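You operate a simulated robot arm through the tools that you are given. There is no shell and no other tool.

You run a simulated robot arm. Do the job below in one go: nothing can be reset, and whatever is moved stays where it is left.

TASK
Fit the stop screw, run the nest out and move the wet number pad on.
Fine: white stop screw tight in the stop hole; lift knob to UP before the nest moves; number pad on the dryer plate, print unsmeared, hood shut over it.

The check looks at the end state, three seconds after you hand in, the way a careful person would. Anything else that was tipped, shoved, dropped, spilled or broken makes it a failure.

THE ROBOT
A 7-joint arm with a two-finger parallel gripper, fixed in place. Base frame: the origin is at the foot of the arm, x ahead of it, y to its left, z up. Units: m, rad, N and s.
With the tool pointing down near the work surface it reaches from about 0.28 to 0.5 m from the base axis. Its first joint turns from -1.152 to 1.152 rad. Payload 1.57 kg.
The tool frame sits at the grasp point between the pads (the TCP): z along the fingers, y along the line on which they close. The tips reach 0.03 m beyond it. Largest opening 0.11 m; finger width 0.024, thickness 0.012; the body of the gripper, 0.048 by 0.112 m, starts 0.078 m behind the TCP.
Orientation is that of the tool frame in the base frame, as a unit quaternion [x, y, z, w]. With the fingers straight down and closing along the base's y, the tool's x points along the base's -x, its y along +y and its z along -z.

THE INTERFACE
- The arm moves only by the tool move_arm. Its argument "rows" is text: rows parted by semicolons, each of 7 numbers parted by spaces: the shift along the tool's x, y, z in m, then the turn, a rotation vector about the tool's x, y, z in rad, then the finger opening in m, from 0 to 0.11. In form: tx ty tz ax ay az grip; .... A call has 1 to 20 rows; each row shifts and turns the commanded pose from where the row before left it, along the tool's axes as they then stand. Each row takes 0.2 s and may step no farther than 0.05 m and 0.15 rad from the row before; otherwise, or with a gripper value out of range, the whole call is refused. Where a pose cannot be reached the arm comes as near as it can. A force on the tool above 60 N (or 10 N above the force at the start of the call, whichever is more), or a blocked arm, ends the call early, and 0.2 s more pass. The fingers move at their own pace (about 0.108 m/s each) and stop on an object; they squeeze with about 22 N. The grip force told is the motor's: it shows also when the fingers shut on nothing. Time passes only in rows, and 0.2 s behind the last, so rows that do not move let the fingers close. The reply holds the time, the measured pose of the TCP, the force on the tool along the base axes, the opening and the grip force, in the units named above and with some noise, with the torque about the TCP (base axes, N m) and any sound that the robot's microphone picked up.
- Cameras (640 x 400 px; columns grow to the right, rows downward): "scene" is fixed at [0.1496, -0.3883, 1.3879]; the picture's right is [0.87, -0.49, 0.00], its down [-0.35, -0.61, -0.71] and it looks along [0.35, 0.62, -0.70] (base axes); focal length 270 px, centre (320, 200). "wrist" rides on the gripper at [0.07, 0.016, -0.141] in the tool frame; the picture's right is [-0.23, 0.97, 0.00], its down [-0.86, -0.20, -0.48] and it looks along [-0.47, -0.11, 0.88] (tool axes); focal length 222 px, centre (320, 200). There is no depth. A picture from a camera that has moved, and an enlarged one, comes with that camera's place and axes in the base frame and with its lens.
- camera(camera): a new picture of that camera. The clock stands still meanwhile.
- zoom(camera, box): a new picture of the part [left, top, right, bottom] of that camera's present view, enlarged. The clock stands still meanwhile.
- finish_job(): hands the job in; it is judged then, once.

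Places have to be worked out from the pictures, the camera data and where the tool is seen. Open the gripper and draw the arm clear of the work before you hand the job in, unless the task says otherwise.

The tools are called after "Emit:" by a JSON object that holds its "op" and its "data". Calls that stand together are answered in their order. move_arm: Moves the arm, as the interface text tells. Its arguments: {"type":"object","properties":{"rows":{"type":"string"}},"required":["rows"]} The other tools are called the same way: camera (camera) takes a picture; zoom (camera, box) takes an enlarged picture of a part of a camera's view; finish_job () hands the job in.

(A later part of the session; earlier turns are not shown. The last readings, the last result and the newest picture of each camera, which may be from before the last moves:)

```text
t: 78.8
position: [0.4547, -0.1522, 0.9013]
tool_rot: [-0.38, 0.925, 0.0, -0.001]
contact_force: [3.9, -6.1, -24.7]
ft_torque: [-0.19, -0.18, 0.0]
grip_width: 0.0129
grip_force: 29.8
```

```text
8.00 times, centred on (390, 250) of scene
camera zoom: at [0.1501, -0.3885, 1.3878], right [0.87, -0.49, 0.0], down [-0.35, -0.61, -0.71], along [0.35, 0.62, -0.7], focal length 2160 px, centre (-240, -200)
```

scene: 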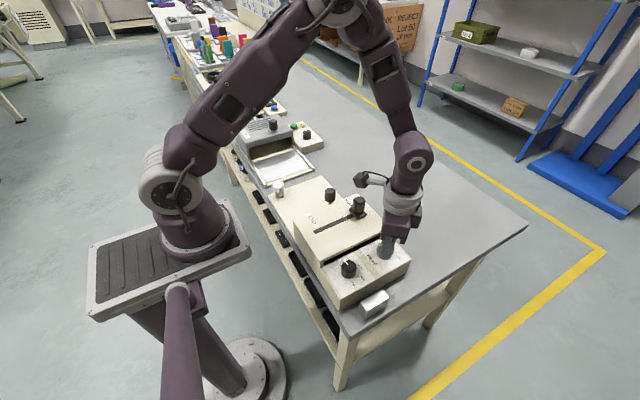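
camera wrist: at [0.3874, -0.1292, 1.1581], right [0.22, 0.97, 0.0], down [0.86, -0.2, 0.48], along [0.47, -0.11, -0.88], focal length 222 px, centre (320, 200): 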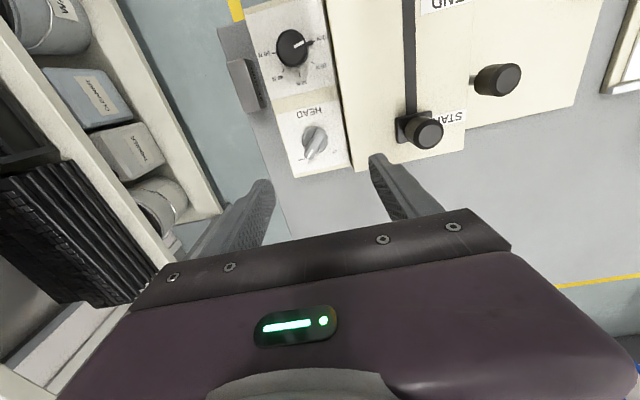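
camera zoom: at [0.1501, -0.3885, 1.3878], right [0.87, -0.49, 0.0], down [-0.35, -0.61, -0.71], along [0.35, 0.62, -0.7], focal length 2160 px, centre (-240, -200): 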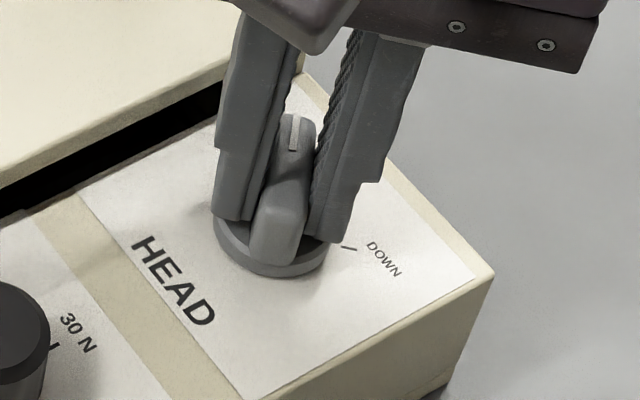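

The wing now points at about +45°. I open the fingers, rise clear, and check the pointer against the UP tick.

Emit:
{"op": "move_arm", "data": {"rows": "0 0 0 0 0 0 0.036; 0 0 0 0 0 0 0.036; 0 0 -0.02 0 0 0 0.036; 0 0 -0.03 0 0 0 0.04; 0 0 -0.03 0 0 0 0.04; 0 0 0 0 0 0 0.04"}}

Emit:
{"op": "zoom", "data": {"camera": "wrist", "box": [240, 90, 400, 190]}}

Emit:
{"op": "zoom", "data": {"camera": "scene", "box": [365, 230, 413, 260]}}

```text
t: 80.2
position: [0.4556, -0.1511, 0.9802]
tool_rot: [-0.38, 0.925, -0.001, 0.0]
contact_force: [0.0, 0.5, -0.3]
ft_torque: [-0.04, 0.02, -0.02]
grip_width: 0.0398
grip_force: 0.1
```

```text
4.00 times, centred on (320, 140) of wrist
camera zoom: at [0.3942, -0.1872, 1.1233], right [-0.52, 0.85, 0.0], down [0.75, 0.46, 0.48], along [0.41, 0.25, -0.88], focal length 888 px, centre (320, 440)
```

zoom: 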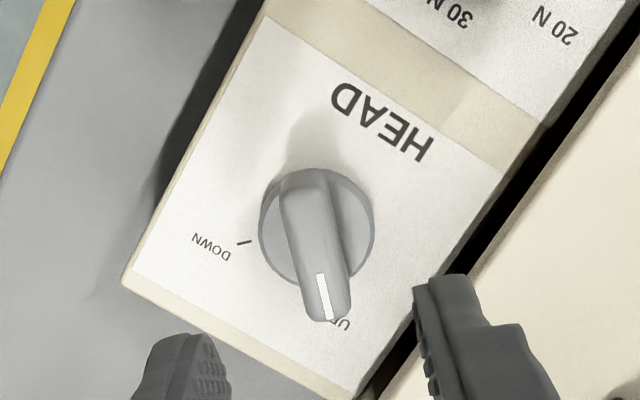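

```text
13.33 times, centred on (389, 245) of scene
camera zoom: at [0.1496, -0.3883, 1.3879], right [0.87, -0.49, 0.0], down [-0.35, -0.61, -0.71], along [0.35, 0.62, -0.7], focal length 3600 px, centre (-600, -400)
```

zoom: 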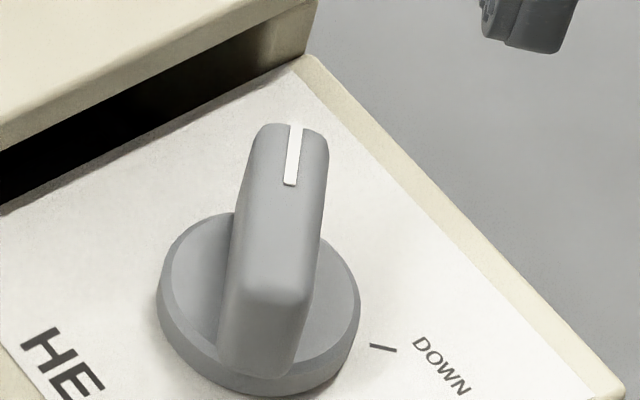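

The pointer covers the UP tick, mirror-symmetric to how it covered DOWN: the head knob is at UP. Next I rise, rotate to yaw 90°, and travel over to the nest's black knob (estimated [0.427, 0.05], top z≈0.91).

Emit:
{"op": "move_arm", "data": {"rows": "0 0 -0.03 0 0 -0.1318 0.06; 0 0 -0.03 0 0 -0.1318 0.06; 0 0 0 0 0 -0.1318 0.06; 0 0 0 0 0 -0.1318 0.06; 0 0 0 0 0 -0.1318 0.06; 0 0 0 0 0 -0.1318 0.06; -0.04 0.0057 0 0 0 0 0.06; -0.04 0.0057 0 0 0 0 0.06; -0.04 0.0057 0 0 0 0 0.06; -0.04 0.0057 0 0 0 0 0.06; -0.04 0.0057 0 0 0 0 0.06; 0 0 0 0 0 0 0.06"}}

Emit:
{"op": "camera", "data": {"camera": "wrist"}}

Emit:
{"op": "zoom", "data": {"camera": "scene", "box": [260, 150, 420, 250]}}

```text
t: 82.8
position: [0.4256, 0.0482, 1.0437]
tool_rot: [-0.707, 0.707, 0.0, 0.0]
contact_force: [0.4, -0.7, -0.1]
ft_torque: [0.01, 0.02, 0.02]
grip_width: 0.0598
grip_force: 0.1
```

```text
taken
camera wrist: at [0.409, -0.0203, 1.185], right [-0.97, 0.23, 0.0], down [0.2, 0.85, 0.48], along [0.11, 0.47, -0.88], focal length 222 px, centre (320, 200)
```

wrist: 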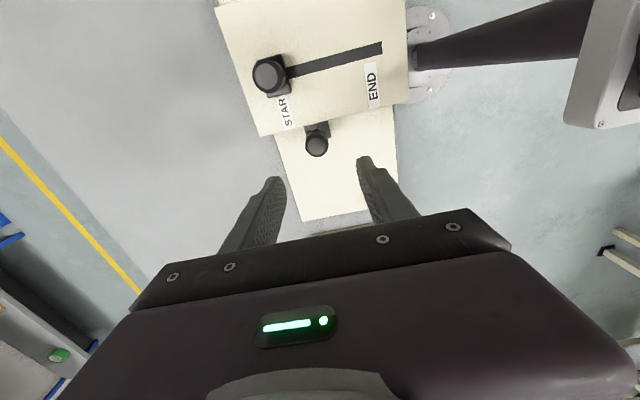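

```text
4.00 times, centred on (340, 200) of scene
camera zoom: at [0.1496, -0.3882, 1.3879], right [0.87, -0.49, 0.0], down [-0.35, -0.61, -0.71], along [0.35, 0.62, -0.7], focal length 1080 px, centre (240, 200)
```

zoom: 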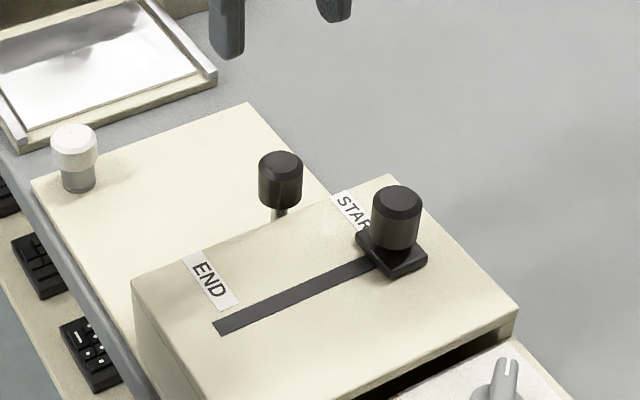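

The nest knob sits at about [0.430, 0.051]. I centre over it and descend with fingers closing along x, stopping at z≈0.93 to check.

Emit:
{"op": "move_arm", "data": {"rows": "-0.003 -0.0045 0.03 0 0 0 0.06; 0 0 0.04 0 0 0 0.06; 0 0 0.04 0 0 0 0.06; 0 0 0 0 0 0 0.06"}}

Emit:
{"op": "camera", "data": {"camera": "wrist"}}

Emit:
{"op": "zoom", "data": {"camera": "scene", "box": [290, 160, 370, 210]}}

```text
t: 83.8
position: [0.4304, 0.0517, 0.9328]
tool_rot: [-0.707, 0.708, -0.002, 0.0]
contact_force: [-0.8, 0.5, -0.5]
ft_torque: [-0.04, -0.02, -0.01]
grip_width: 0.0602
grip_force: 0.1
```

```text
taken
camera wrist: at [0.4143, -0.0169, 1.0745], right [-0.97, 0.23, 0.0], down [0.2, 0.85, 0.48], along [0.11, 0.47, -0.88], focal length 222 px, centre (320, 200)
```

wrist: 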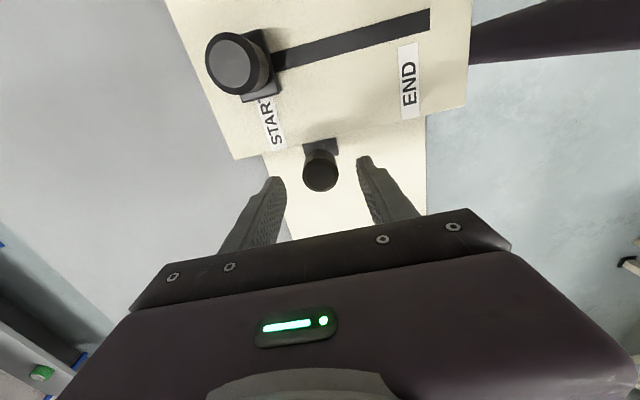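

```text
8.00 times, centred on (330, 185) of scene
camera zoom: at [0.1496, -0.3883, 1.3879], right [0.87, -0.49, 0.0], down [-0.35, -0.61, -0.71], along [0.35, 0.62, -0.7], focal length 2160 px, centre (240, 320)
```

zoom: 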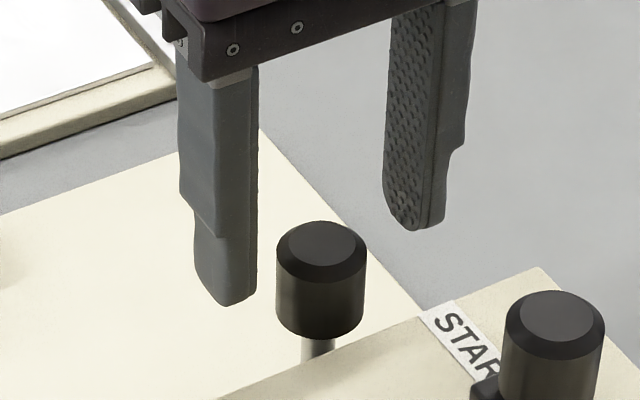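

Laterally centred, with the knob about 2 mm toward −y. I shift that, descend to z≈0.90 and close on the knob.

Emit:
{"op": "move_arm", "data": {"rows": "0.002 0 0.018 0 0 0 0.06; 0 0 0.015 0 0 0 0.06; 0 0 0 0 0 0 0.06; 0 0 0 0 0 0 0.04; 0 0 0 0 0 0 0.02; 0 0 0 0 0 0 0.01; 0 0 0 0 0 0 0.01"}}

Emit:
{"op": "zoom", "data": {"camera": "scene", "box": [290, 160, 370, 210]}}

Emit:
{"op": "zoom", "data": {"camera": "wrist", "box": [200, 80, 440, 230]}}

```text
t: 85.4
position: [0.43, 0.0509, 0.8997]
tool_rot: [-0.707, 0.707, 0.001, 0.0]
contact_force: [-13.8, 1.8, -5.1]
ft_torque: [-0.09, -0.49, -0.07]
grip_width: 0.0296
grip_force: 39.1
```

```text
8.00 times, centred on (330, 185) of scene
camera zoom: at [0.1493, -0.3882, 1.388], right [0.87, -0.49, 0.0], down [-0.35, -0.61, -0.71], along [0.35, 0.62, -0.7], focal length 2160 px, centre (240, 320)
```

zoom: 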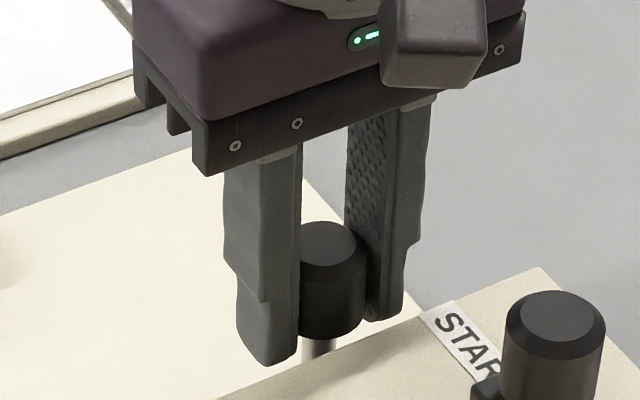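

```text
2.67 times, centred on (320, 155) of wrist
camera zoom: at [0.4138, -0.0186, 1.0414], right [-0.97, 0.23, 0.0], down [0.2, 0.86, 0.48], along [0.11, 0.47, -0.88], focal length 592 px, centre (320, 320)
```

zoom: 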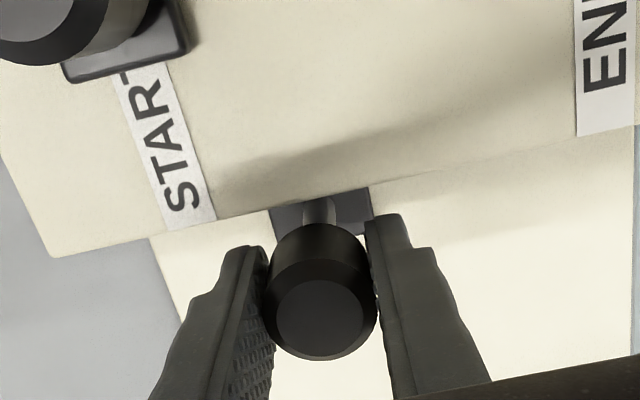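

The knob is held; lateral x reaction −14 N so I ease 1.2 mm toward −x. Then I pull the nest slowly toward +y a first 4 cm.

Emit:
{"op": "move_arm", "data": {"rows": "0 0.0012 0 0 0 0 0.01; -0.003 0 0 0 0 0 0.01; -0.006 0 0 0 0 0 0.01; -0.007 0 0 0 0 0 0.01; -0.008 0 0 0 0 0 0.01; -0.008 0 0 0 0 0 0.01; -0.008 0 0 0 0 0 0.01; 0 0 0 0 0 0 0.01"}}

Emit:
{"op": "zoom", "data": {"camera": "scene", "box": [260, 140, 388, 220]}}

Emit:
{"op": "camera", "data": {"camera": "wrist"}}

```text
t: 87.2
position: [0.4304, 0.0895, 0.898]
tool_rot: [-0.706, 0.708, 0.0, 0.001]
contact_force: [-13.5, -0.8, 32.8]
ft_torque: [-0.1, 0.57, -0.05]
grip_width: 0.0297
grip_force: 39.4
```

```text
5.00 times, centred on (324, 180) of scene
camera zoom: at [0.1489, -0.3884, 1.388], right [0.87, -0.49, 0.0], down [-0.35, -0.61, -0.71], along [0.35, 0.62, -0.7], focal length 1350 px, centre (300, 300)
```

zoom: 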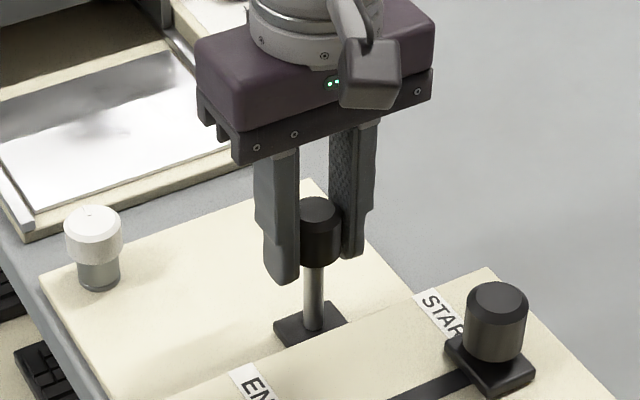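

```text
taken
camera wrist: at [0.4133, 0.0204, 1.04], right [-0.97, 0.23, 0.0], down [0.2, 0.85, 0.48], along [0.11, 0.47, -0.88], focal length 222 px, centre (320, 200)
```

wrist: 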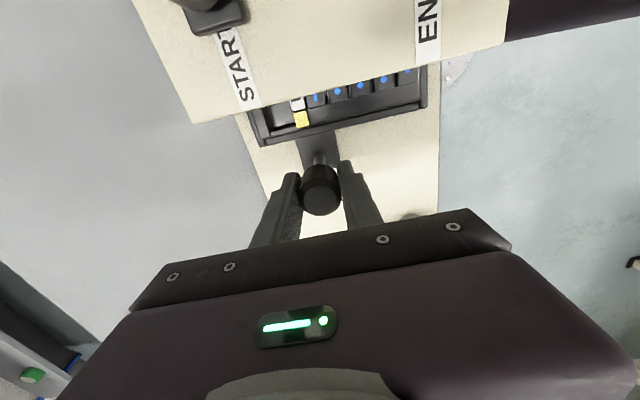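

The nest slides out freely showing the number pad with wet blue print. I relieve the z load slightly and keep pulling slowly toward the stop screw (nest front is about 12 cm short of it).

Emit:
{"op": "move_arm", "data": {"rows": "0 0.001 -0.002 0 0 0 0.01; -0.008 0 0 0 0 0 0.01; -0.008 0 0 0 0 0 0.01; -0.008 0 0 0 0 0 0.01; -0.008 0 0 0 0 0 0.01; -0.008 0 0 0 0 0 0.01; -0.008 0 0 0 0 0 0.01; -0.008 0 0 0 0 0 0.01; -0.008 0 0 0 0 0 0.01; 0 0 0 0 0 0 0.01"}}

Emit:
{"op": "zoom", "data": {"camera": "scene", "box": [250, 130, 378, 210]}}

Emit:
{"op": "camera", "data": {"camera": "wrist"}}

```text
t: 89.4
position: [0.4302, 0.1545, 0.9006]
tool_rot: [-0.707, 0.708, 0.0, 0.0]
contact_force: [10.8, -0.8, -31.6]
ft_torque: [-0.38, -0.38, -0.12]
grip_width: 0.0294
grip_force: 38.9
```

```text
5.00 times, centred on (314, 170) of scene
camera zoom: at [0.1503, -0.3881, 1.3879], right [0.87, -0.49, 0.0], down [-0.35, -0.61, -0.71], along [0.35, 0.62, -0.7], focal length 1350 px, centre (350, 350)
```

zoom: 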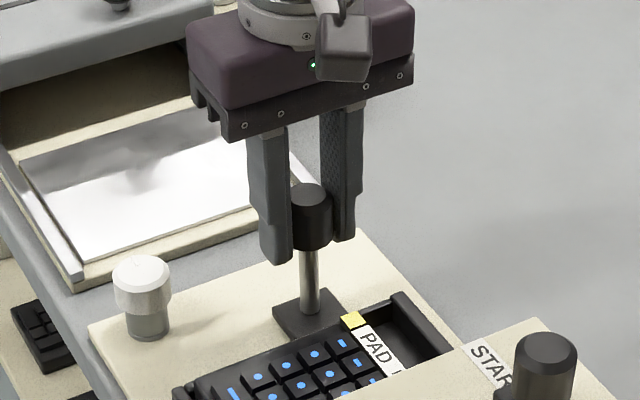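

```text
taken
camera wrist: at [0.4135, 0.0854, 1.0418], right [-0.97, 0.23, 0.0], down [0.2, 0.85, 0.48], along [0.11, 0.47, -0.88], focal length 222 px, centre (320, 200)
```

wrist: 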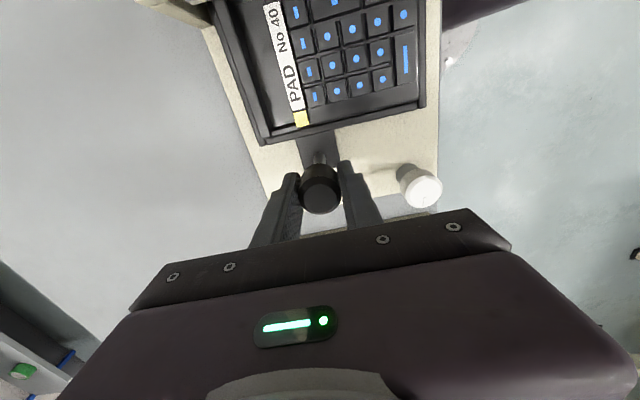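

Pad "No 40" is coming out well. I cancel the z/x loads (about 1 mm and 0.4 mm) and pull another 4 cm, then approach the stop more slowly.

Emit:
{"op": "move_arm", "data": {"rows": "0 -0.00045 0.001 0 0 0 0.01; -0.008 0 0 0 0 0 0.01; -0.008 0 0 0 0 0 0.01; -0.008 0 0 0 0 0 0.01; -0.008 0 0 0 0 0 0.01; -0.006 0 0 0 0 0 0.01; 0 0 0 0 0 0 0.01"}}

Emit:
{"op": "zoom", "data": {"camera": "scene", "box": [250, 130, 378, 210]}}

Emit:
{"op": "camera", "data": {"camera": "wrist"}}

```text
t: 91.0
position: [0.4306, 0.1912, 0.9012]
tool_rot: [-0.707, 0.707, 0.0, -0.001]
contact_force: [1.0, -0.9, 10.1]
ft_torque: [-0.65, 0.54, -0.14]
grip_width: 0.03
grip_force: 39.1
```

```text
5.00 times, centred on (314, 170) of scene
camera zoom: at [0.1495, -0.3883, 1.3879], right [0.87, -0.49, 0.0], down [-0.35, -0.61, -0.71], along [0.35, 0.62, -0.7], focal length 1350 px, centre (350, 350)
```

zoom: 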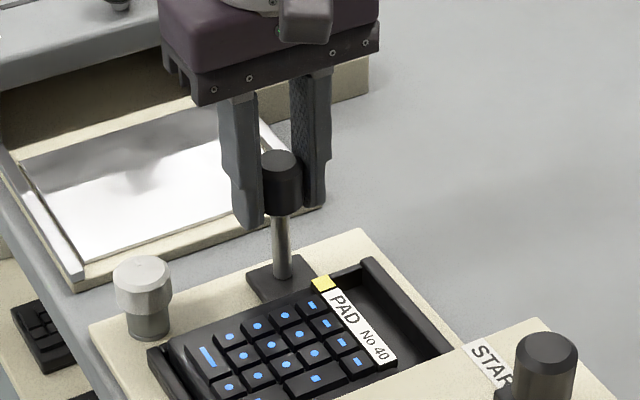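

```text
taken
camera wrist: at [0.4134, 0.1225, 1.0418], right [-0.97, 0.23, 0.0], down [0.2, 0.85, 0.48], along [0.11, 0.47, -0.88], focal length 222 px, centre (320, 200)
```

wrist: 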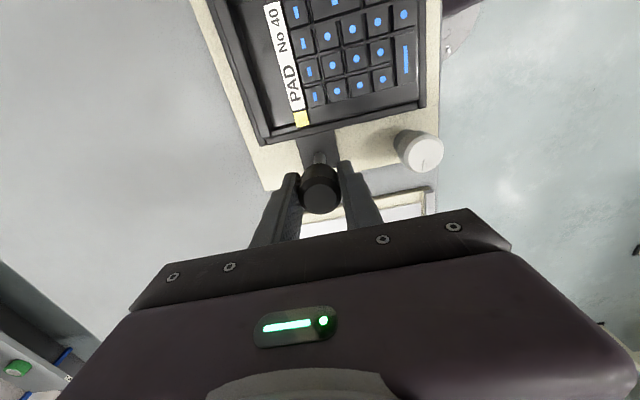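

The tray front is now close to the stop screw. I continue in 4 mm steps, watching the y force for contact.

Emit:
{"op": "move_arm", "data": {"rows": "-0.004 0 0 0 0 0 0.01; -0.004 0 0 0 0 0 0.01; -0.004 0 0 0 0 0 0.01; -0.003 0 0 0 0 0 0.01; 0 0 0 0 0 0 0.01"}}

Emit:
{"op": "zoom", "data": {"camera": "scene", "box": [250, 140, 346, 200]}}

```text
t: 92.2
position: [0.4299, 0.2032, 0.8981]
tool_rot: [-0.706, 0.709, -0.001, -0.003]
contact_force: [4.0, -32.1, 4.8]
ft_torque: [-0.11, -0.59, 0.0]
grip_width: 0.0297
grip_force: 39.6
```

```text
6.67 times, centred on (298, 170) of scene
camera zoom: at [0.1496, -0.3891, 1.3877], right [0.87, -0.49, 0.0], down [-0.35, -0.61, -0.71], along [0.35, 0.62, -0.7], focal length 1800 px, centre (467, 400)
```

zoom: 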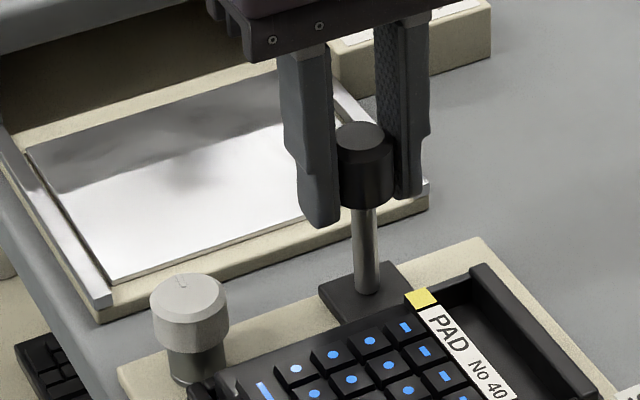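

The y force jumped to −32 N: the nest is against the stop screw. I relax by 1 mm, release the knob and rise straight up for a look.

Emit:
{"op": "move_arm", "data": {"rows": "0.001 0 0 0 0 0 0.01; 0 0 0 0 0 0 0.05; 0 0 0 0 0 0 0.06; 0 0 -0.02 0 0 0 0.06; 0 0 -0.04 0 0 0 0.06; 0 0 -0.04 0 0 0 0.06; 0 0 -0.04 0 0 0 0.06; 0 0 0 0 0 0 0.06"}}

Emit:
{"op": "camera", "data": {"camera": "wrist"}}

Emit:
{"op": "zoom", "data": {"camera": "scene", "box": [250, 140, 378, 220]}}

Emit:
{"op": "zoom", "data": {"camera": "scene", "box": [262, 180, 310, 210]}}

```text
t: 94.0
position: [0.4297, 0.2068, 1.0406]
tool_rot: [0.707, -0.707, 0.0, 0.001]
contact_force: [0.7, 1.1, -0.2]
ft_torque: [-0.01, 0.03, 0.01]
grip_width: 0.06
grip_force: 0.1
```

```text
taken
camera wrist: at [0.4132, 0.137, 1.1823], right [-0.97, 0.23, 0.0], down [0.2, 0.85, 0.48], along [0.11, 0.47, -0.88], focal length 222 px, centre (320, 200)
```

wrist: 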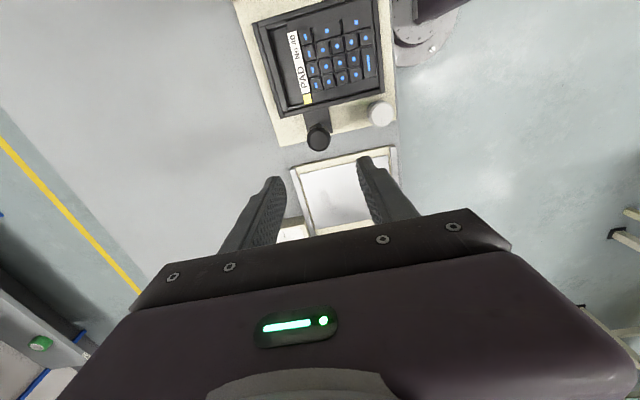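

```text
5.00 times, centred on (314, 180) of scene
camera zoom: at [0.1496, -0.3883, 1.3879], right [0.87, -0.49, 0.0], down [-0.35, -0.61, -0.71], along [0.35, 0.62, -0.7], focal length 1350 px, centre (350, 300)
```

zoom: 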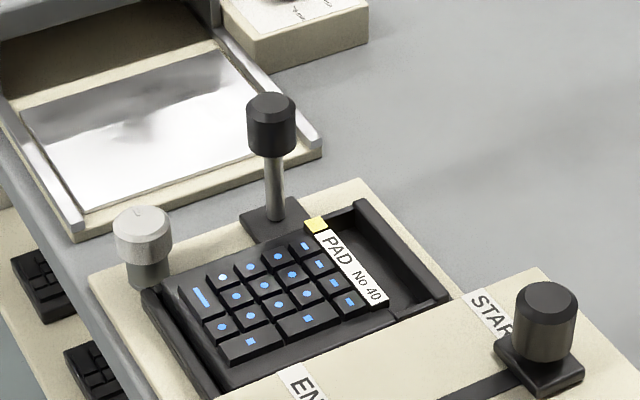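

```text
13.33 times, centred on (286, 195) of scene
camera zoom: at [0.1496, -0.3883, 1.3879], right [0.87, -0.49, 0.0], down [-0.35, -0.61, -0.71], along [0.35, 0.62, -0.7], focal length 3600 px, centre (773, 267)
```

zoom: 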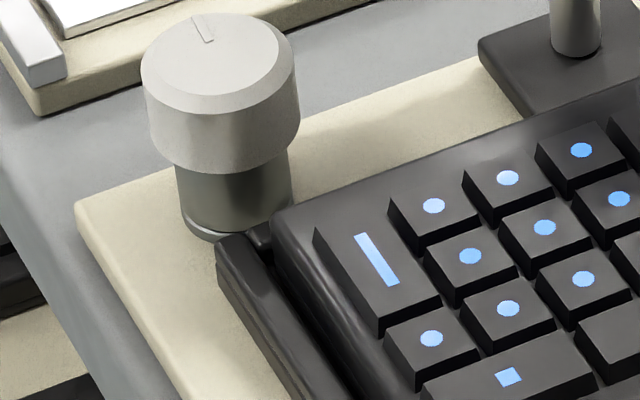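

The nest rests against the stop and the pad with intact blue print is exposed. I go over the pad at neutral yaw for a close look at its edges and the gaps in the tray.

Emit:
{"op": "move_arm", "data": {"rows": "0 0 0 0 0 0.15 0.09; 0 0 0 0 0 0.15 0.09; 0 0 0 0 0 0.15 0.09; 0 0 0 0 0 0.15 0.09; 0 0 0 0 0 0.15 0.09; 0 0 0 0 0 0.15 0.09; 0 0 0 0 0 0.15 0.09; 0 0 0 0 0 0.15 0.09; 0 0 0 0 0 0.15 0.09; 0 0 0 0 0 0.15 0.09; 0 0 0 0 0 0.0708 0.09; 0.0 -0.04 0 0 0 0 0.09; 0.0 -0.04 0 0 0 0 0.09; 0 0 0 0 0 0 0.09"}}

Emit:
{"op": "camera", "data": {"camera": "wrist"}}

Emit:
{"op": "zoom", "data": {"camera": "wrist", "box": [220, 40, 420, 165]}}

```text
t: 97.0
position: [0.4294, 0.1251, 1.0391]
tool_rot: [0.0, 1.0, 0.0, 0.0]
contact_force: [-0.1, -0.5, 0.3]
ft_torque: [0.01, 0.0, -0.01]
grip_width: 0.0904
grip_force: 0.1
```

```text
taken
camera wrist: at [0.3596, 0.1422, 1.1812], right [0.23, 0.97, 0.0], down [0.85, -0.2, 0.48], along [0.47, -0.11, -0.88], focal length 222 px, centre (320, 200)
```

wrist: 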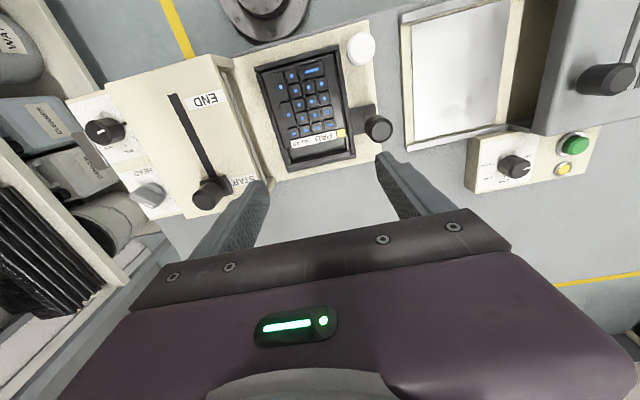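

```text
3.20 times, centred on (320, 102) of wrist
camera zoom: at [0.3596, 0.1422, 1.1812], right [0.23, 0.97, 0.0], down [0.85, -0.2, 0.48], along [0.47, -0.11, -0.88], focal length 711 px, centre (320, 512)
```

zoom: 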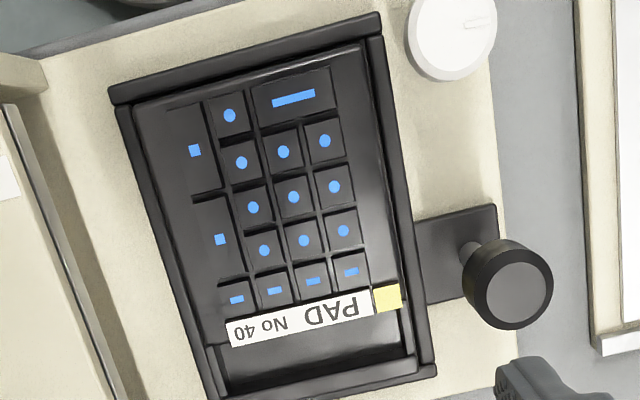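

The pad's top is about 95 mm wide in y (0.07–0.165) inside a nest about 114 mm wide. I come lower above it, well clear of the print, to see wall heights and gaps.

Emit:
{"op": "move_arm", "data": {"rows": "0.015 -0.004 0.035 0 0 0 0.09; 0.015 -0.004 0.035 0 0 0 0.09; 0 0 0.035 0 0 0 0.09; 0 0 0 0 0 0 0.09"}}

Emit:
{"op": "camera", "data": {"camera": "wrist"}}

Emit:
{"op": "zoom", "data": {"camera": "wrist", "box": [380, 40, 480, 140]}}

Emit:
{"op": "zoom", "data": {"camera": "wrist", "box": [200, 100, 440, 250]}}

```text
t: 98.0
position: [0.401, 0.1169, 0.9317]
tool_rot: [0.0, 1.0, 0.0, 0.0]
contact_force: [0.6, 0.1, -0.8]
ft_torque: [0.02, -0.01, 0.04]
grip_width: 0.0901
grip_force: 0.0
```

```text
taken
camera wrist: at [0.3303, 0.1334, 1.0737], right [0.23, 0.97, 0.0], down [0.85, -0.2, 0.48], along [0.47, -0.11, -0.88], focal length 222 px, centre (320, 200)
```

wrist: 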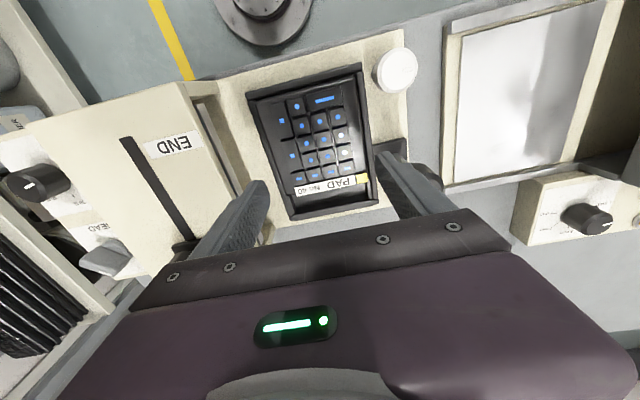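

```text
4.00 times, centred on (430, 90) of wrist
camera zoom: at [0.3303, 0.1334, 1.0737], right [0.23, 0.97, 0.0], down [0.85, -0.2, 0.48], along [0.47, -0.11, -0.88], focal length 888 px, centre (-120, 640)
```

zoom: 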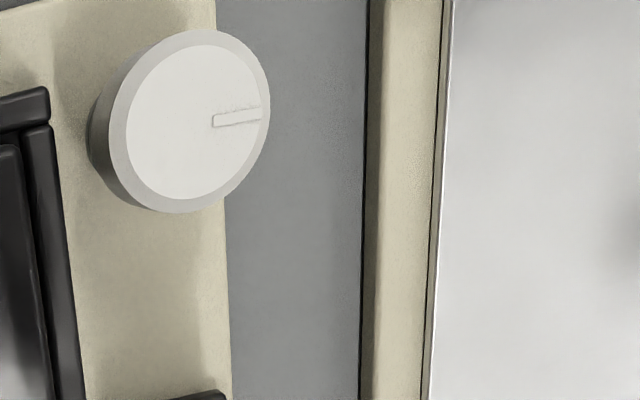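

```text
2.67 times, centred on (320, 175) of wrist
camera zoom: at [0.3303, 0.1334, 1.0737], right [0.23, 0.97, 0.0], down [0.85, -0.2, 0.48], along [0.47, -0.11, -0.88], focal length 592 px, centre (320, 267)
```

zoom: 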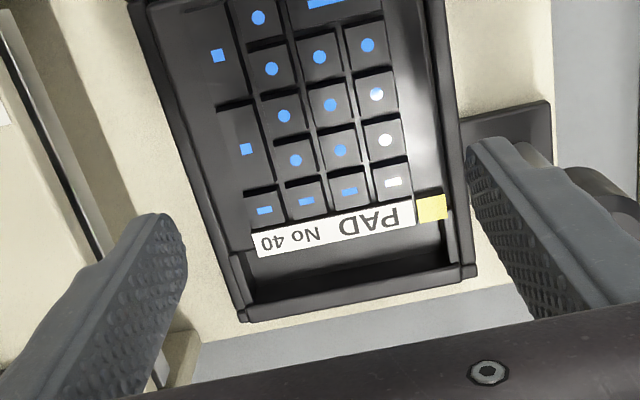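

The nest has walls on all sides with an open recess on the +x side of the pad. I zoom in from the scene camera to judge the pad's height against the walls.

Emit:
{"op": "zoom", "data": {"camera": "scene", "box": [272, 190, 304, 210]}}

Emit:
{"op": "zoom", "data": {"camera": "scene", "box": [280, 175, 344, 215]}}

```text
16.00 times, centred on (288, 200) of scene
camera zoom: at [0.1496, -0.3883, 1.3879], right [0.87, -0.49, 0.0], down [-0.35, -0.61, -0.71], along [0.35, 0.62, -0.7], focal length 4320 px, centre (832, 200)
```

zoom: 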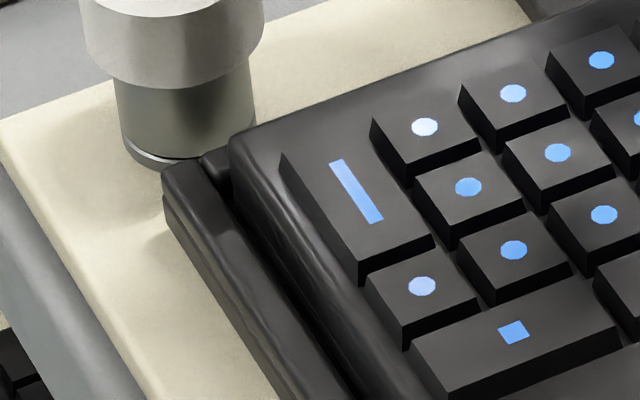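

```text
10.00 times, centred on (312, 195) of scene
camera zoom: at [0.1496, -0.3883, 1.3879], right [0.87, -0.49, 0.0], down [-0.35, -0.61, -0.71], along [0.35, 0.62, -0.7], focal length 2700 px, centre (400, 250)
```

zoom: 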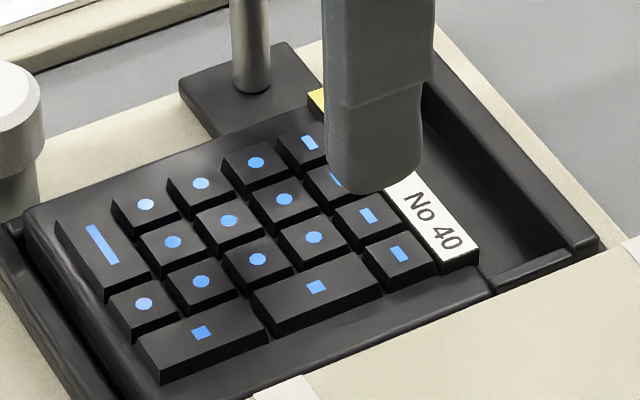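

The pad body stands about 12 mm proud of the nest walls (top ≈0.839, walls ≈0.827), so I can grip its ±y sides above the walls without touching the keys. I open to 0.11, centre at x≈0.388 and descend to z≈0.885 to check.

Emit:
{"op": "move_arm", "data": {"rows": "0.013 0 0 0 0 0 0.11; 0 0 0.02 0 0 0 0.11; 0 0 0.02 0 0 0 0.11; 0 0 0.006 0 0 0 0.11; 0 0 0 0 0 0 0.11"}}

Emit:
{"op": "camera", "data": {"camera": "wrist"}}

Emit:
{"op": "zoom", "data": {"camera": "scene", "box": [270, 160, 350, 210]}}

```text
t: 99.2
position: [0.3869, 0.1179, 0.8887]
tool_rot: [0.0, 1.0, 0.0, 0.0]
contact_force: [0.5, -0.5, -0.6]
ft_torque: [0.0, -0.04, -0.02]
grip_width: 0.11
grip_force: 0.0
```

```text
taken
camera wrist: at [0.3175, 0.1347, 1.031], right [0.23, 0.97, 0.0], down [0.86, -0.2, 0.48], along [0.47, -0.11, -0.88], focal length 222 px, centre (320, 200)
```

wrist: 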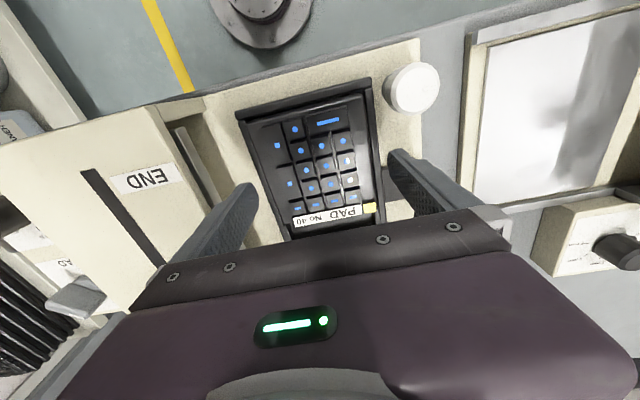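

```text
8.00 times, centred on (310, 185) of scene
camera zoom: at [0.1496, -0.3883, 1.3879], right [0.87, -0.49, 0.0], down [-0.35, -0.61, -0.71], along [0.35, 0.62, -0.7], focal length 2160 px, centre (400, 320)
```

zoom: 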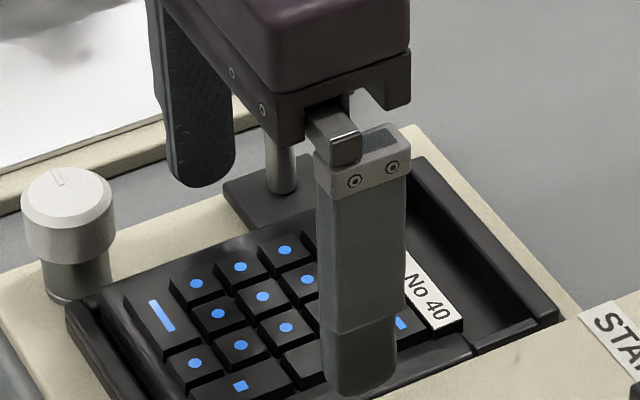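

Fingers straddle the pad. I zoom the wrist view to compare clearance on both sides before going lower.

Emit:
{"op": "zoom", "data": {"camera": "wrist", "box": [220, 110, 420, 235]}}

Emit:
{"op": "zoom", "data": {"camera": "scene", "box": [294, 186, 334, 211]}}

```text
3.20 times, centred on (320, 172) of wrist
camera zoom: at [0.3175, 0.1347, 1.031], right [0.23, 0.97, 0.0], down [0.86, -0.2, 0.48], along [0.47, -0.11, -0.88], focal length 711 px, centre (320, 288)
```

zoom: 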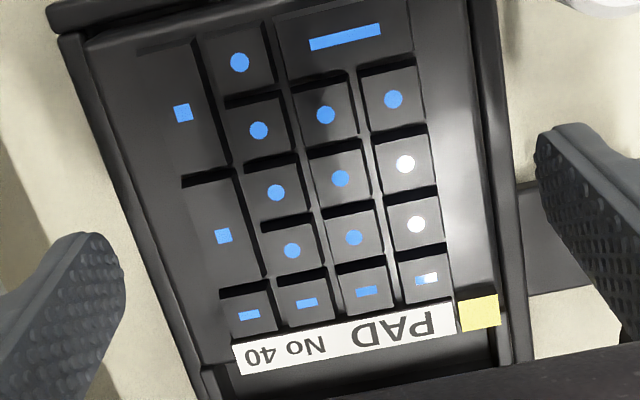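

```text
16.00 times, centred on (314, 198) of scene
camera zoom: at [0.1496, -0.3883, 1.3879], right [0.87, -0.49, 0.0], down [-0.35, -0.61, -0.71], along [0.35, 0.62, -0.7], focal length 4320 px, centre (416, 224)
```

zoom: 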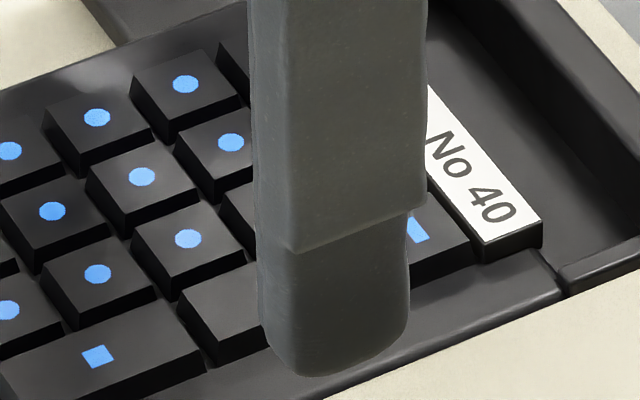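

The pad is centred between the fingers to about 1 mm. I descend slowly to z≈0.863 (tips ≈0.833, above the nest walls) watching for any contact.

Emit:
{"op": "move_arm", "data": {"rows": "0 -0.0008 0.008 0 0 0 0.11; 0 0 0.008 0 0 0 0.11; 0 0 0.005 0 0 0 0.11; 0 0 0.004 0 0 0 0.11; 0 0 0 0 0 0 0.11"}}

Emit:
{"op": "zoom", "data": {"camera": "wrist", "box": [220, 110, 420, 235]}}

Emit:
{"op": "zoom", "data": {"camera": "scene", "box": [270, 170, 350, 220]}}

```text
t: 100.4
position: [0.3872, 0.1177, 0.8627]
tool_rot: [0.0, 1.0, 0.0, 0.0]
contact_force: [0.1, 0.6, -0.5]
ft_torque: [-0.04, 0.0, 0.0]
grip_width: 0.1102
grip_force: 0.0
```

```text
3.20 times, centred on (320, 172) of wrist
camera zoom: at [0.3172, 0.1343, 1.0049], right [0.23, 0.97, 0.0], down [0.85, -0.2, 0.48], along [0.47, -0.11, -0.88], focal length 711 px, centre (320, 288)
```

zoom: 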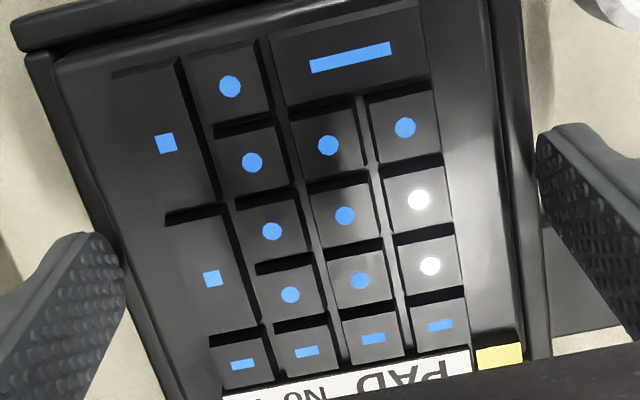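

```text
8.00 times, centred on (310, 195) of scene
camera zoom: at [0.1496, -0.3883, 1.3879], right [0.87, -0.49, 0.0], down [-0.35, -0.61, -0.71], along [0.35, 0.62, -0.7], focal length 2160 px, centre (400, 240)
```

zoom: 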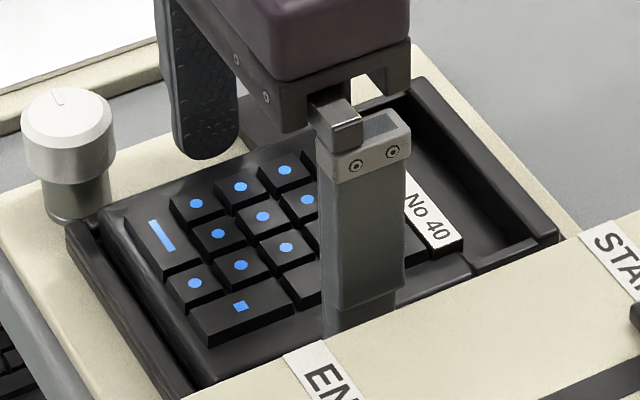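

No contact so far. Before closing I must be sure the tips are below the pad's top surface, so I zoom in on the far finger tip against the pad edge.

Emit:
{"op": "zoom", "data": {"camera": "scene", "box": [281, 180, 313, 200]}}

Emit:
{"op": "zoom", "data": {"camera": "wrist", "box": [350, 120, 430, 170]}}

Emit:
{"op": "zoom", "data": {"camera": "wrist", "box": [220, 160, 300, 210]}}

```text
16.00 times, centred on (297, 190) of scene
camera zoom: at [0.1496, -0.3883, 1.3879], right [0.87, -0.49, 0.0], down [-0.35, -0.61, -0.71], along [0.35, 0.62, -0.7], focal length 4320 px, centre (688, 360)
```

zoom: 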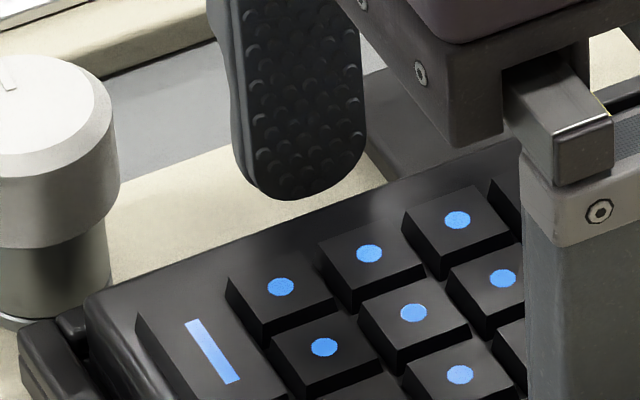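

```text
8.00 times, centred on (390, 145) of wrist
camera zoom: at [0.3172, 0.1343, 1.0049], right [0.23, 0.97, 0.0], down [0.85, -0.2, 0.48], along [0.47, -0.11, -0.88], focal length 1777 px, centre (-240, 640)
```

zoom: 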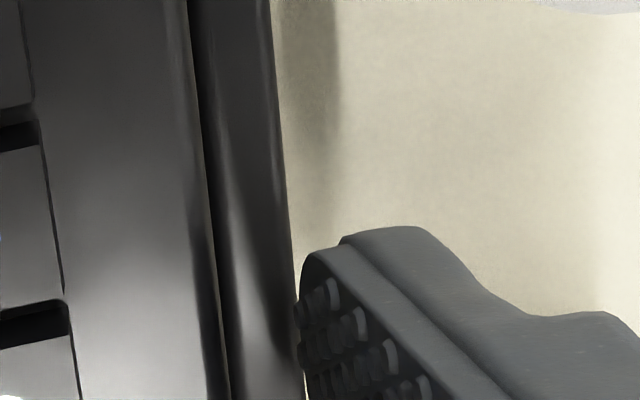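

```text
8.00 times, centred on (260, 185) of wrist
camera zoom: at [0.3172, 0.1343, 1.0049], right [0.23, 0.97, 0.0], down [0.85, -0.2, 0.48], along [0.47, -0.11, -0.88], focal length 1777 px, centre (800, 320)
```

zoom: 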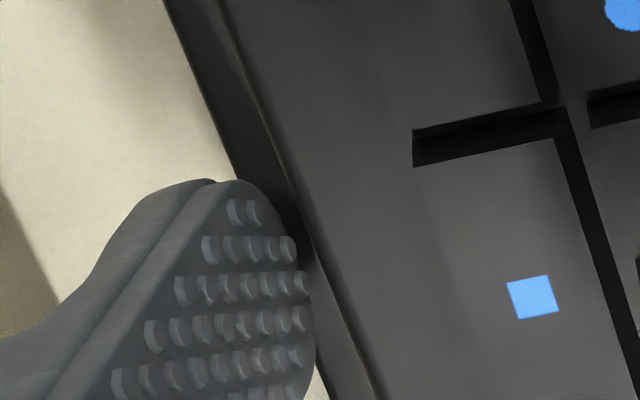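

Estimates put the pad top at ≈0.835 and tips at ≈0.8327, so only 2–3 mm overlap. I lower further in 1.5 mm steps, watching for touch on the nest walls.

Emit:
{"op": "move_arm", "data": {"rows": "0 0 0.0015 0 0 0 0.11; 0 0 0.0015 0 0 0 0.11; 0 0 0 0 0 0 0.11"}}

Emit:
{"op": "zoom", "data": {"camera": "scene", "box": [281, 180, 313, 200]}}

```text
t: 101.2
position: [0.3883, 0.1177, 0.8602]
tool_rot: [0.0, 1.0, 0.0, 0.0]
contact_force: [-0.7, -0.5, -0.1]
ft_torque: [-0.02, 0.04, 0.01]
grip_width: 0.1097
grip_force: 0.0
```

```text
16.00 times, centred on (297, 190) of scene
camera zoom: at [0.1496, -0.3883, 1.3879], right [0.87, -0.49, 0.0], down [-0.35, -0.61, -0.71], along [0.35, 0.62, -0.7], focal length 4320 px, centre (688, 360)
```

zoom: 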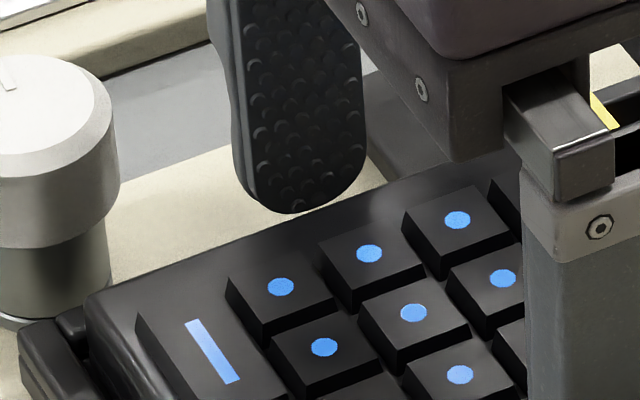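

Relative to the pad edge the tips now overlap about 3.4 mm. I go down 3 mm more in 1 mm steps, still checking for wall contact.

Emit:
{"op": "move_arm", "data": {"rows": "0 0 0.001 0 0 0 0.11; 0 0 0.001 0 0 0 0.11; 0 0 0.001 0 0 0 0.11; 0 0 0 0 0 0 0.11"}}

Emit:
{"op": "zoom", "data": {"camera": "scene", "box": [281, 180, 313, 200]}}

Emit:
{"op": "zoom", "data": {"camera": "wrist", "box": [350, 120, 430, 170]}}

```text
t: 102.2
position: [0.3866, 0.1162, 0.8568]
tool_rot: [0.0, 1.0, -0.001, 0.0]
contact_force: [-0.6, 0.2, -0.2]
ft_torque: [-0.01, 0.0, 0.02]
grip_width: 0.1099
grip_force: 0.0
```

```text
16.00 times, centred on (297, 190) of scene
camera zoom: at [0.1496, -0.3883, 1.3879], right [0.87, -0.49, 0.0], down [-0.35, -0.61, -0.71], along [0.35, 0.62, -0.7], focal length 4320 px, centre (688, 360)
```

zoom: 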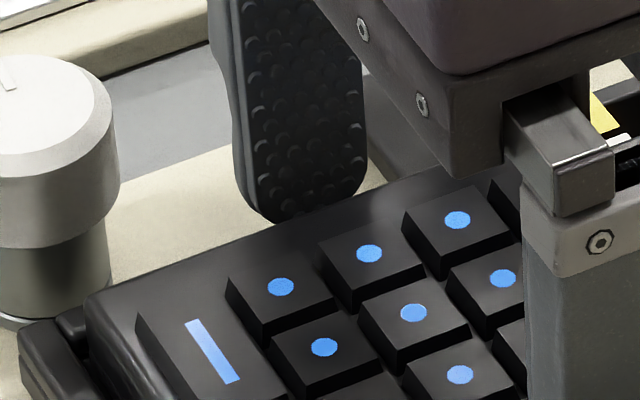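

```text
8.00 times, centred on (390, 145) of wrist
camera zoom: at [0.317, 0.1339, 0.9989], right [0.23, 0.97, 0.0], down [0.85, -0.2, 0.48], along [0.47, -0.11, -0.88], focal length 1777 px, centre (-240, 640)
```

zoom: 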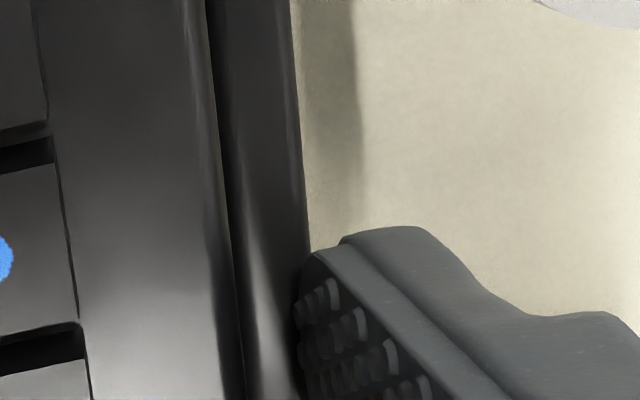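

The tip is now hidden behind the pad's edge (about 6 mm overlap) with no contact force. I close on the pad's sides and read the opening.

Emit:
{"op": "move_arm", "data": {"rows": "0 0 0 0 0 0 0.1; 0 0 0 0 0 0 0.095; 0 0 0 0 0 0 0.085; 0 0 0 0 0 0 0.08; 0 0 0 0 0 0 0.08"}}

Emit:
{"op": "zoom", "data": {"camera": "wrist", "box": [220, 110, 420, 235]}}

Emit:
{"op": "zoom", "data": {"camera": "scene", "box": [281, 180, 313, 200]}}

```text
t: 103.4
position: [0.3869, 0.1161, 0.8566]
tool_rot: [-0.001, 1.0, 0.0, 0.0]
contact_force: [0.5, -0.7, -0.1]
ft_torque: [-0.04, -0.05, -0.06]
grip_width: 0.0998
grip_force: 22.3
```

```text
3.20 times, centred on (320, 172) of wrist
camera zoom: at [0.317, 0.1338, 0.9989], right [0.23, 0.97, 0.0], down [0.85, -0.2, 0.48], along [0.47, -0.11, -0.88], focal length 711 px, centre (320, 288)
```

zoom: 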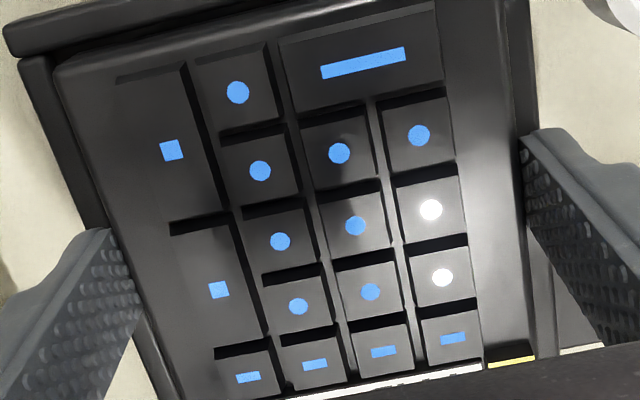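

```text
16.00 times, centred on (297, 190) of scene
camera zoom: at [0.1496, -0.3883, 1.3879], right [0.87, -0.49, 0.0], down [-0.35, -0.61, -0.71], along [0.35, 0.62, -0.7], focal length 4320 px, centre (688, 360)
```

zoom: 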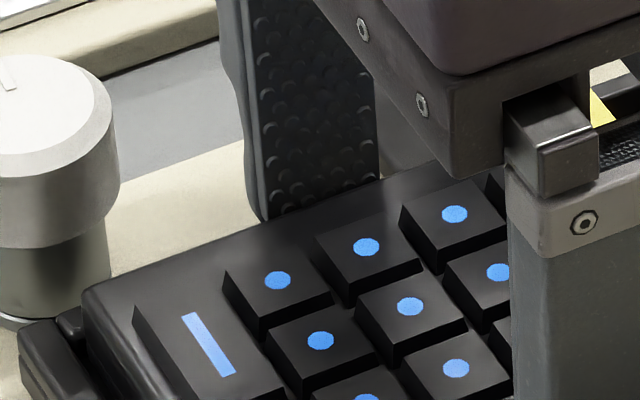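

The fingers stopped at 0.0998 with 22 N: holding the pad's sides. I lift slowly by 2.5 cm and check that it is the pad alone that comes up, level.

Emit:
{"op": "move_arm", "data": {"rows": "0 0 -0.003 0 0 0 0.08; 0 0 -0.004 0 0 0 0.08; 0 0 -0.006 0 0 0 0.08; 0 0 -0.006 0 0 0 0.08; 0 0 -0.006 0 0 0 0.08; 0 0 0 0 0 0 0.08"}}

Emit:
{"op": "zoom", "data": {"camera": "scene", "box": [270, 165, 350, 215]}}

Emit:
{"op": "camera", "data": {"camera": "wrist"}}

```text
t: 104.8
position: [0.3872, 0.1172, 0.8813]
tool_rot: [-0.001, 1.0, 0.0, 0.0]
contact_force: [-0.2, -0.3, -1.2]
ft_torque: [0.03, 0.06, -0.01]
grip_width: 0.0999
grip_force: 21.9
```

```text
8.00 times, centred on (310, 190) of scene
camera zoom: at [0.1496, -0.3883, 1.3879], right [0.87, -0.49, 0.0], down [-0.35, -0.61, -0.71], along [0.35, 0.62, -0.7], focal length 2160 px, centre (400, 280)
```

zoom: 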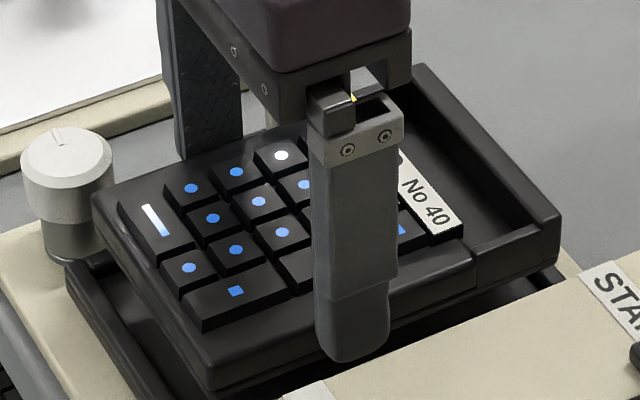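

```text
taken
camera wrist: at [0.3174, 0.134, 1.0241], right [0.23, 0.97, 0.0], down [0.85, -0.2, 0.48], along [0.47, -0.11, -0.88], focal length 222 px, centre (320, 200)
```

wrist: 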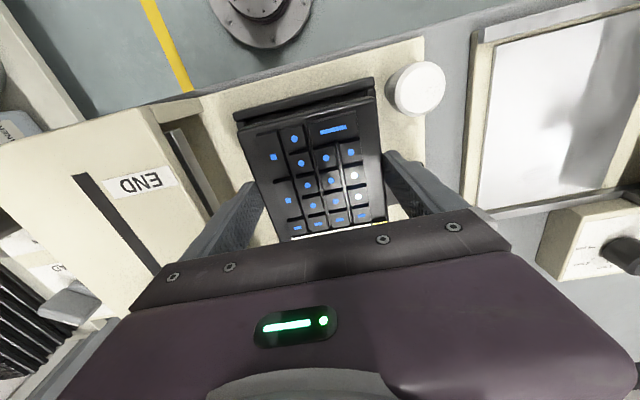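

The whole pad body (including its end recess, about 134 × 100 mm) came up level with print intact. I lift on to z≈0.98 to clear the nest knob, then carry it toward +y over the dryer plate.

Emit:
{"op": "move_arm", "data": {"rows": "0 0 -0.015 0 0 0 0.08; 0 0 -0.02 0 0 0 0.08; 0 0 -0.02 0 0 0 0.08; 0 0 -0.02 0 0 0 0.08; 0 0 -0.02 0 0 0 0.08; 0 0.015 0 0 0 0 0.08; 0 0.025 0 0 0 0 0.08; 0 0.025 0 0 0 0 0.08; 0 0.025 0 0 0 0 0.08; 0 0.025 0 0 0 0 0.08; 0 0.025 0 0 0 0 0.08; 0 0.015 0 0 0 0 0.08; 0 0 0 0 0 0 0.08"}}

Emit:
{"op": "camera", "data": {"camera": "wrist"}}

Emit:
{"op": "zoom", "data": {"camera": "scene", "box": [220, 90, 348, 170]}}

```text
t: 107.6
position: [0.387, 0.2735, 0.9779]
tool_rot: [0.0, 1.0, 0.0, 0.001]
contact_force: [0.5, -0.3, -1.1]
ft_torque: [-0.01, 0.04, 0.02]
grip_width: 0.0997
grip_force: 21.6
```

```text
taken
camera wrist: at [0.3167, 0.2894, 1.119], right [0.23, 0.97, 0.0], down [0.86, -0.2, 0.48], along [0.47, -0.11, -0.88], focal length 222 px, centre (320, 200)
```

wrist: 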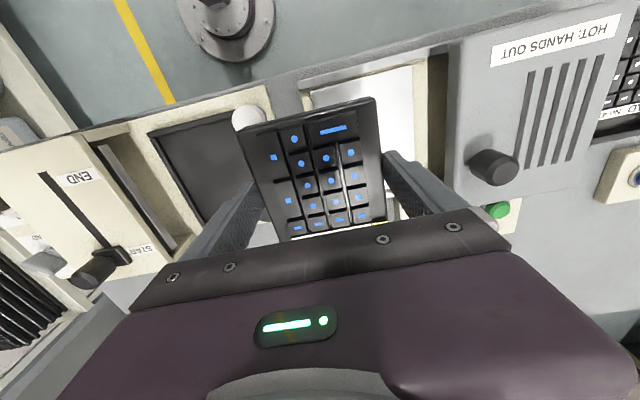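

```text
5.00 times, centred on (284, 130) of scene
camera zoom: at [0.1496, -0.3882, 1.3879], right [0.87, -0.49, 0.0], down [-0.35, -0.61, -0.71], along [0.35, 0.62, -0.7], focal length 1350 px, centre (500, 550)
```

zoom: 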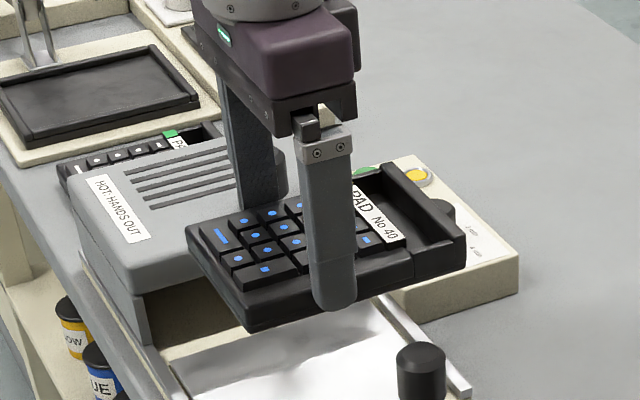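

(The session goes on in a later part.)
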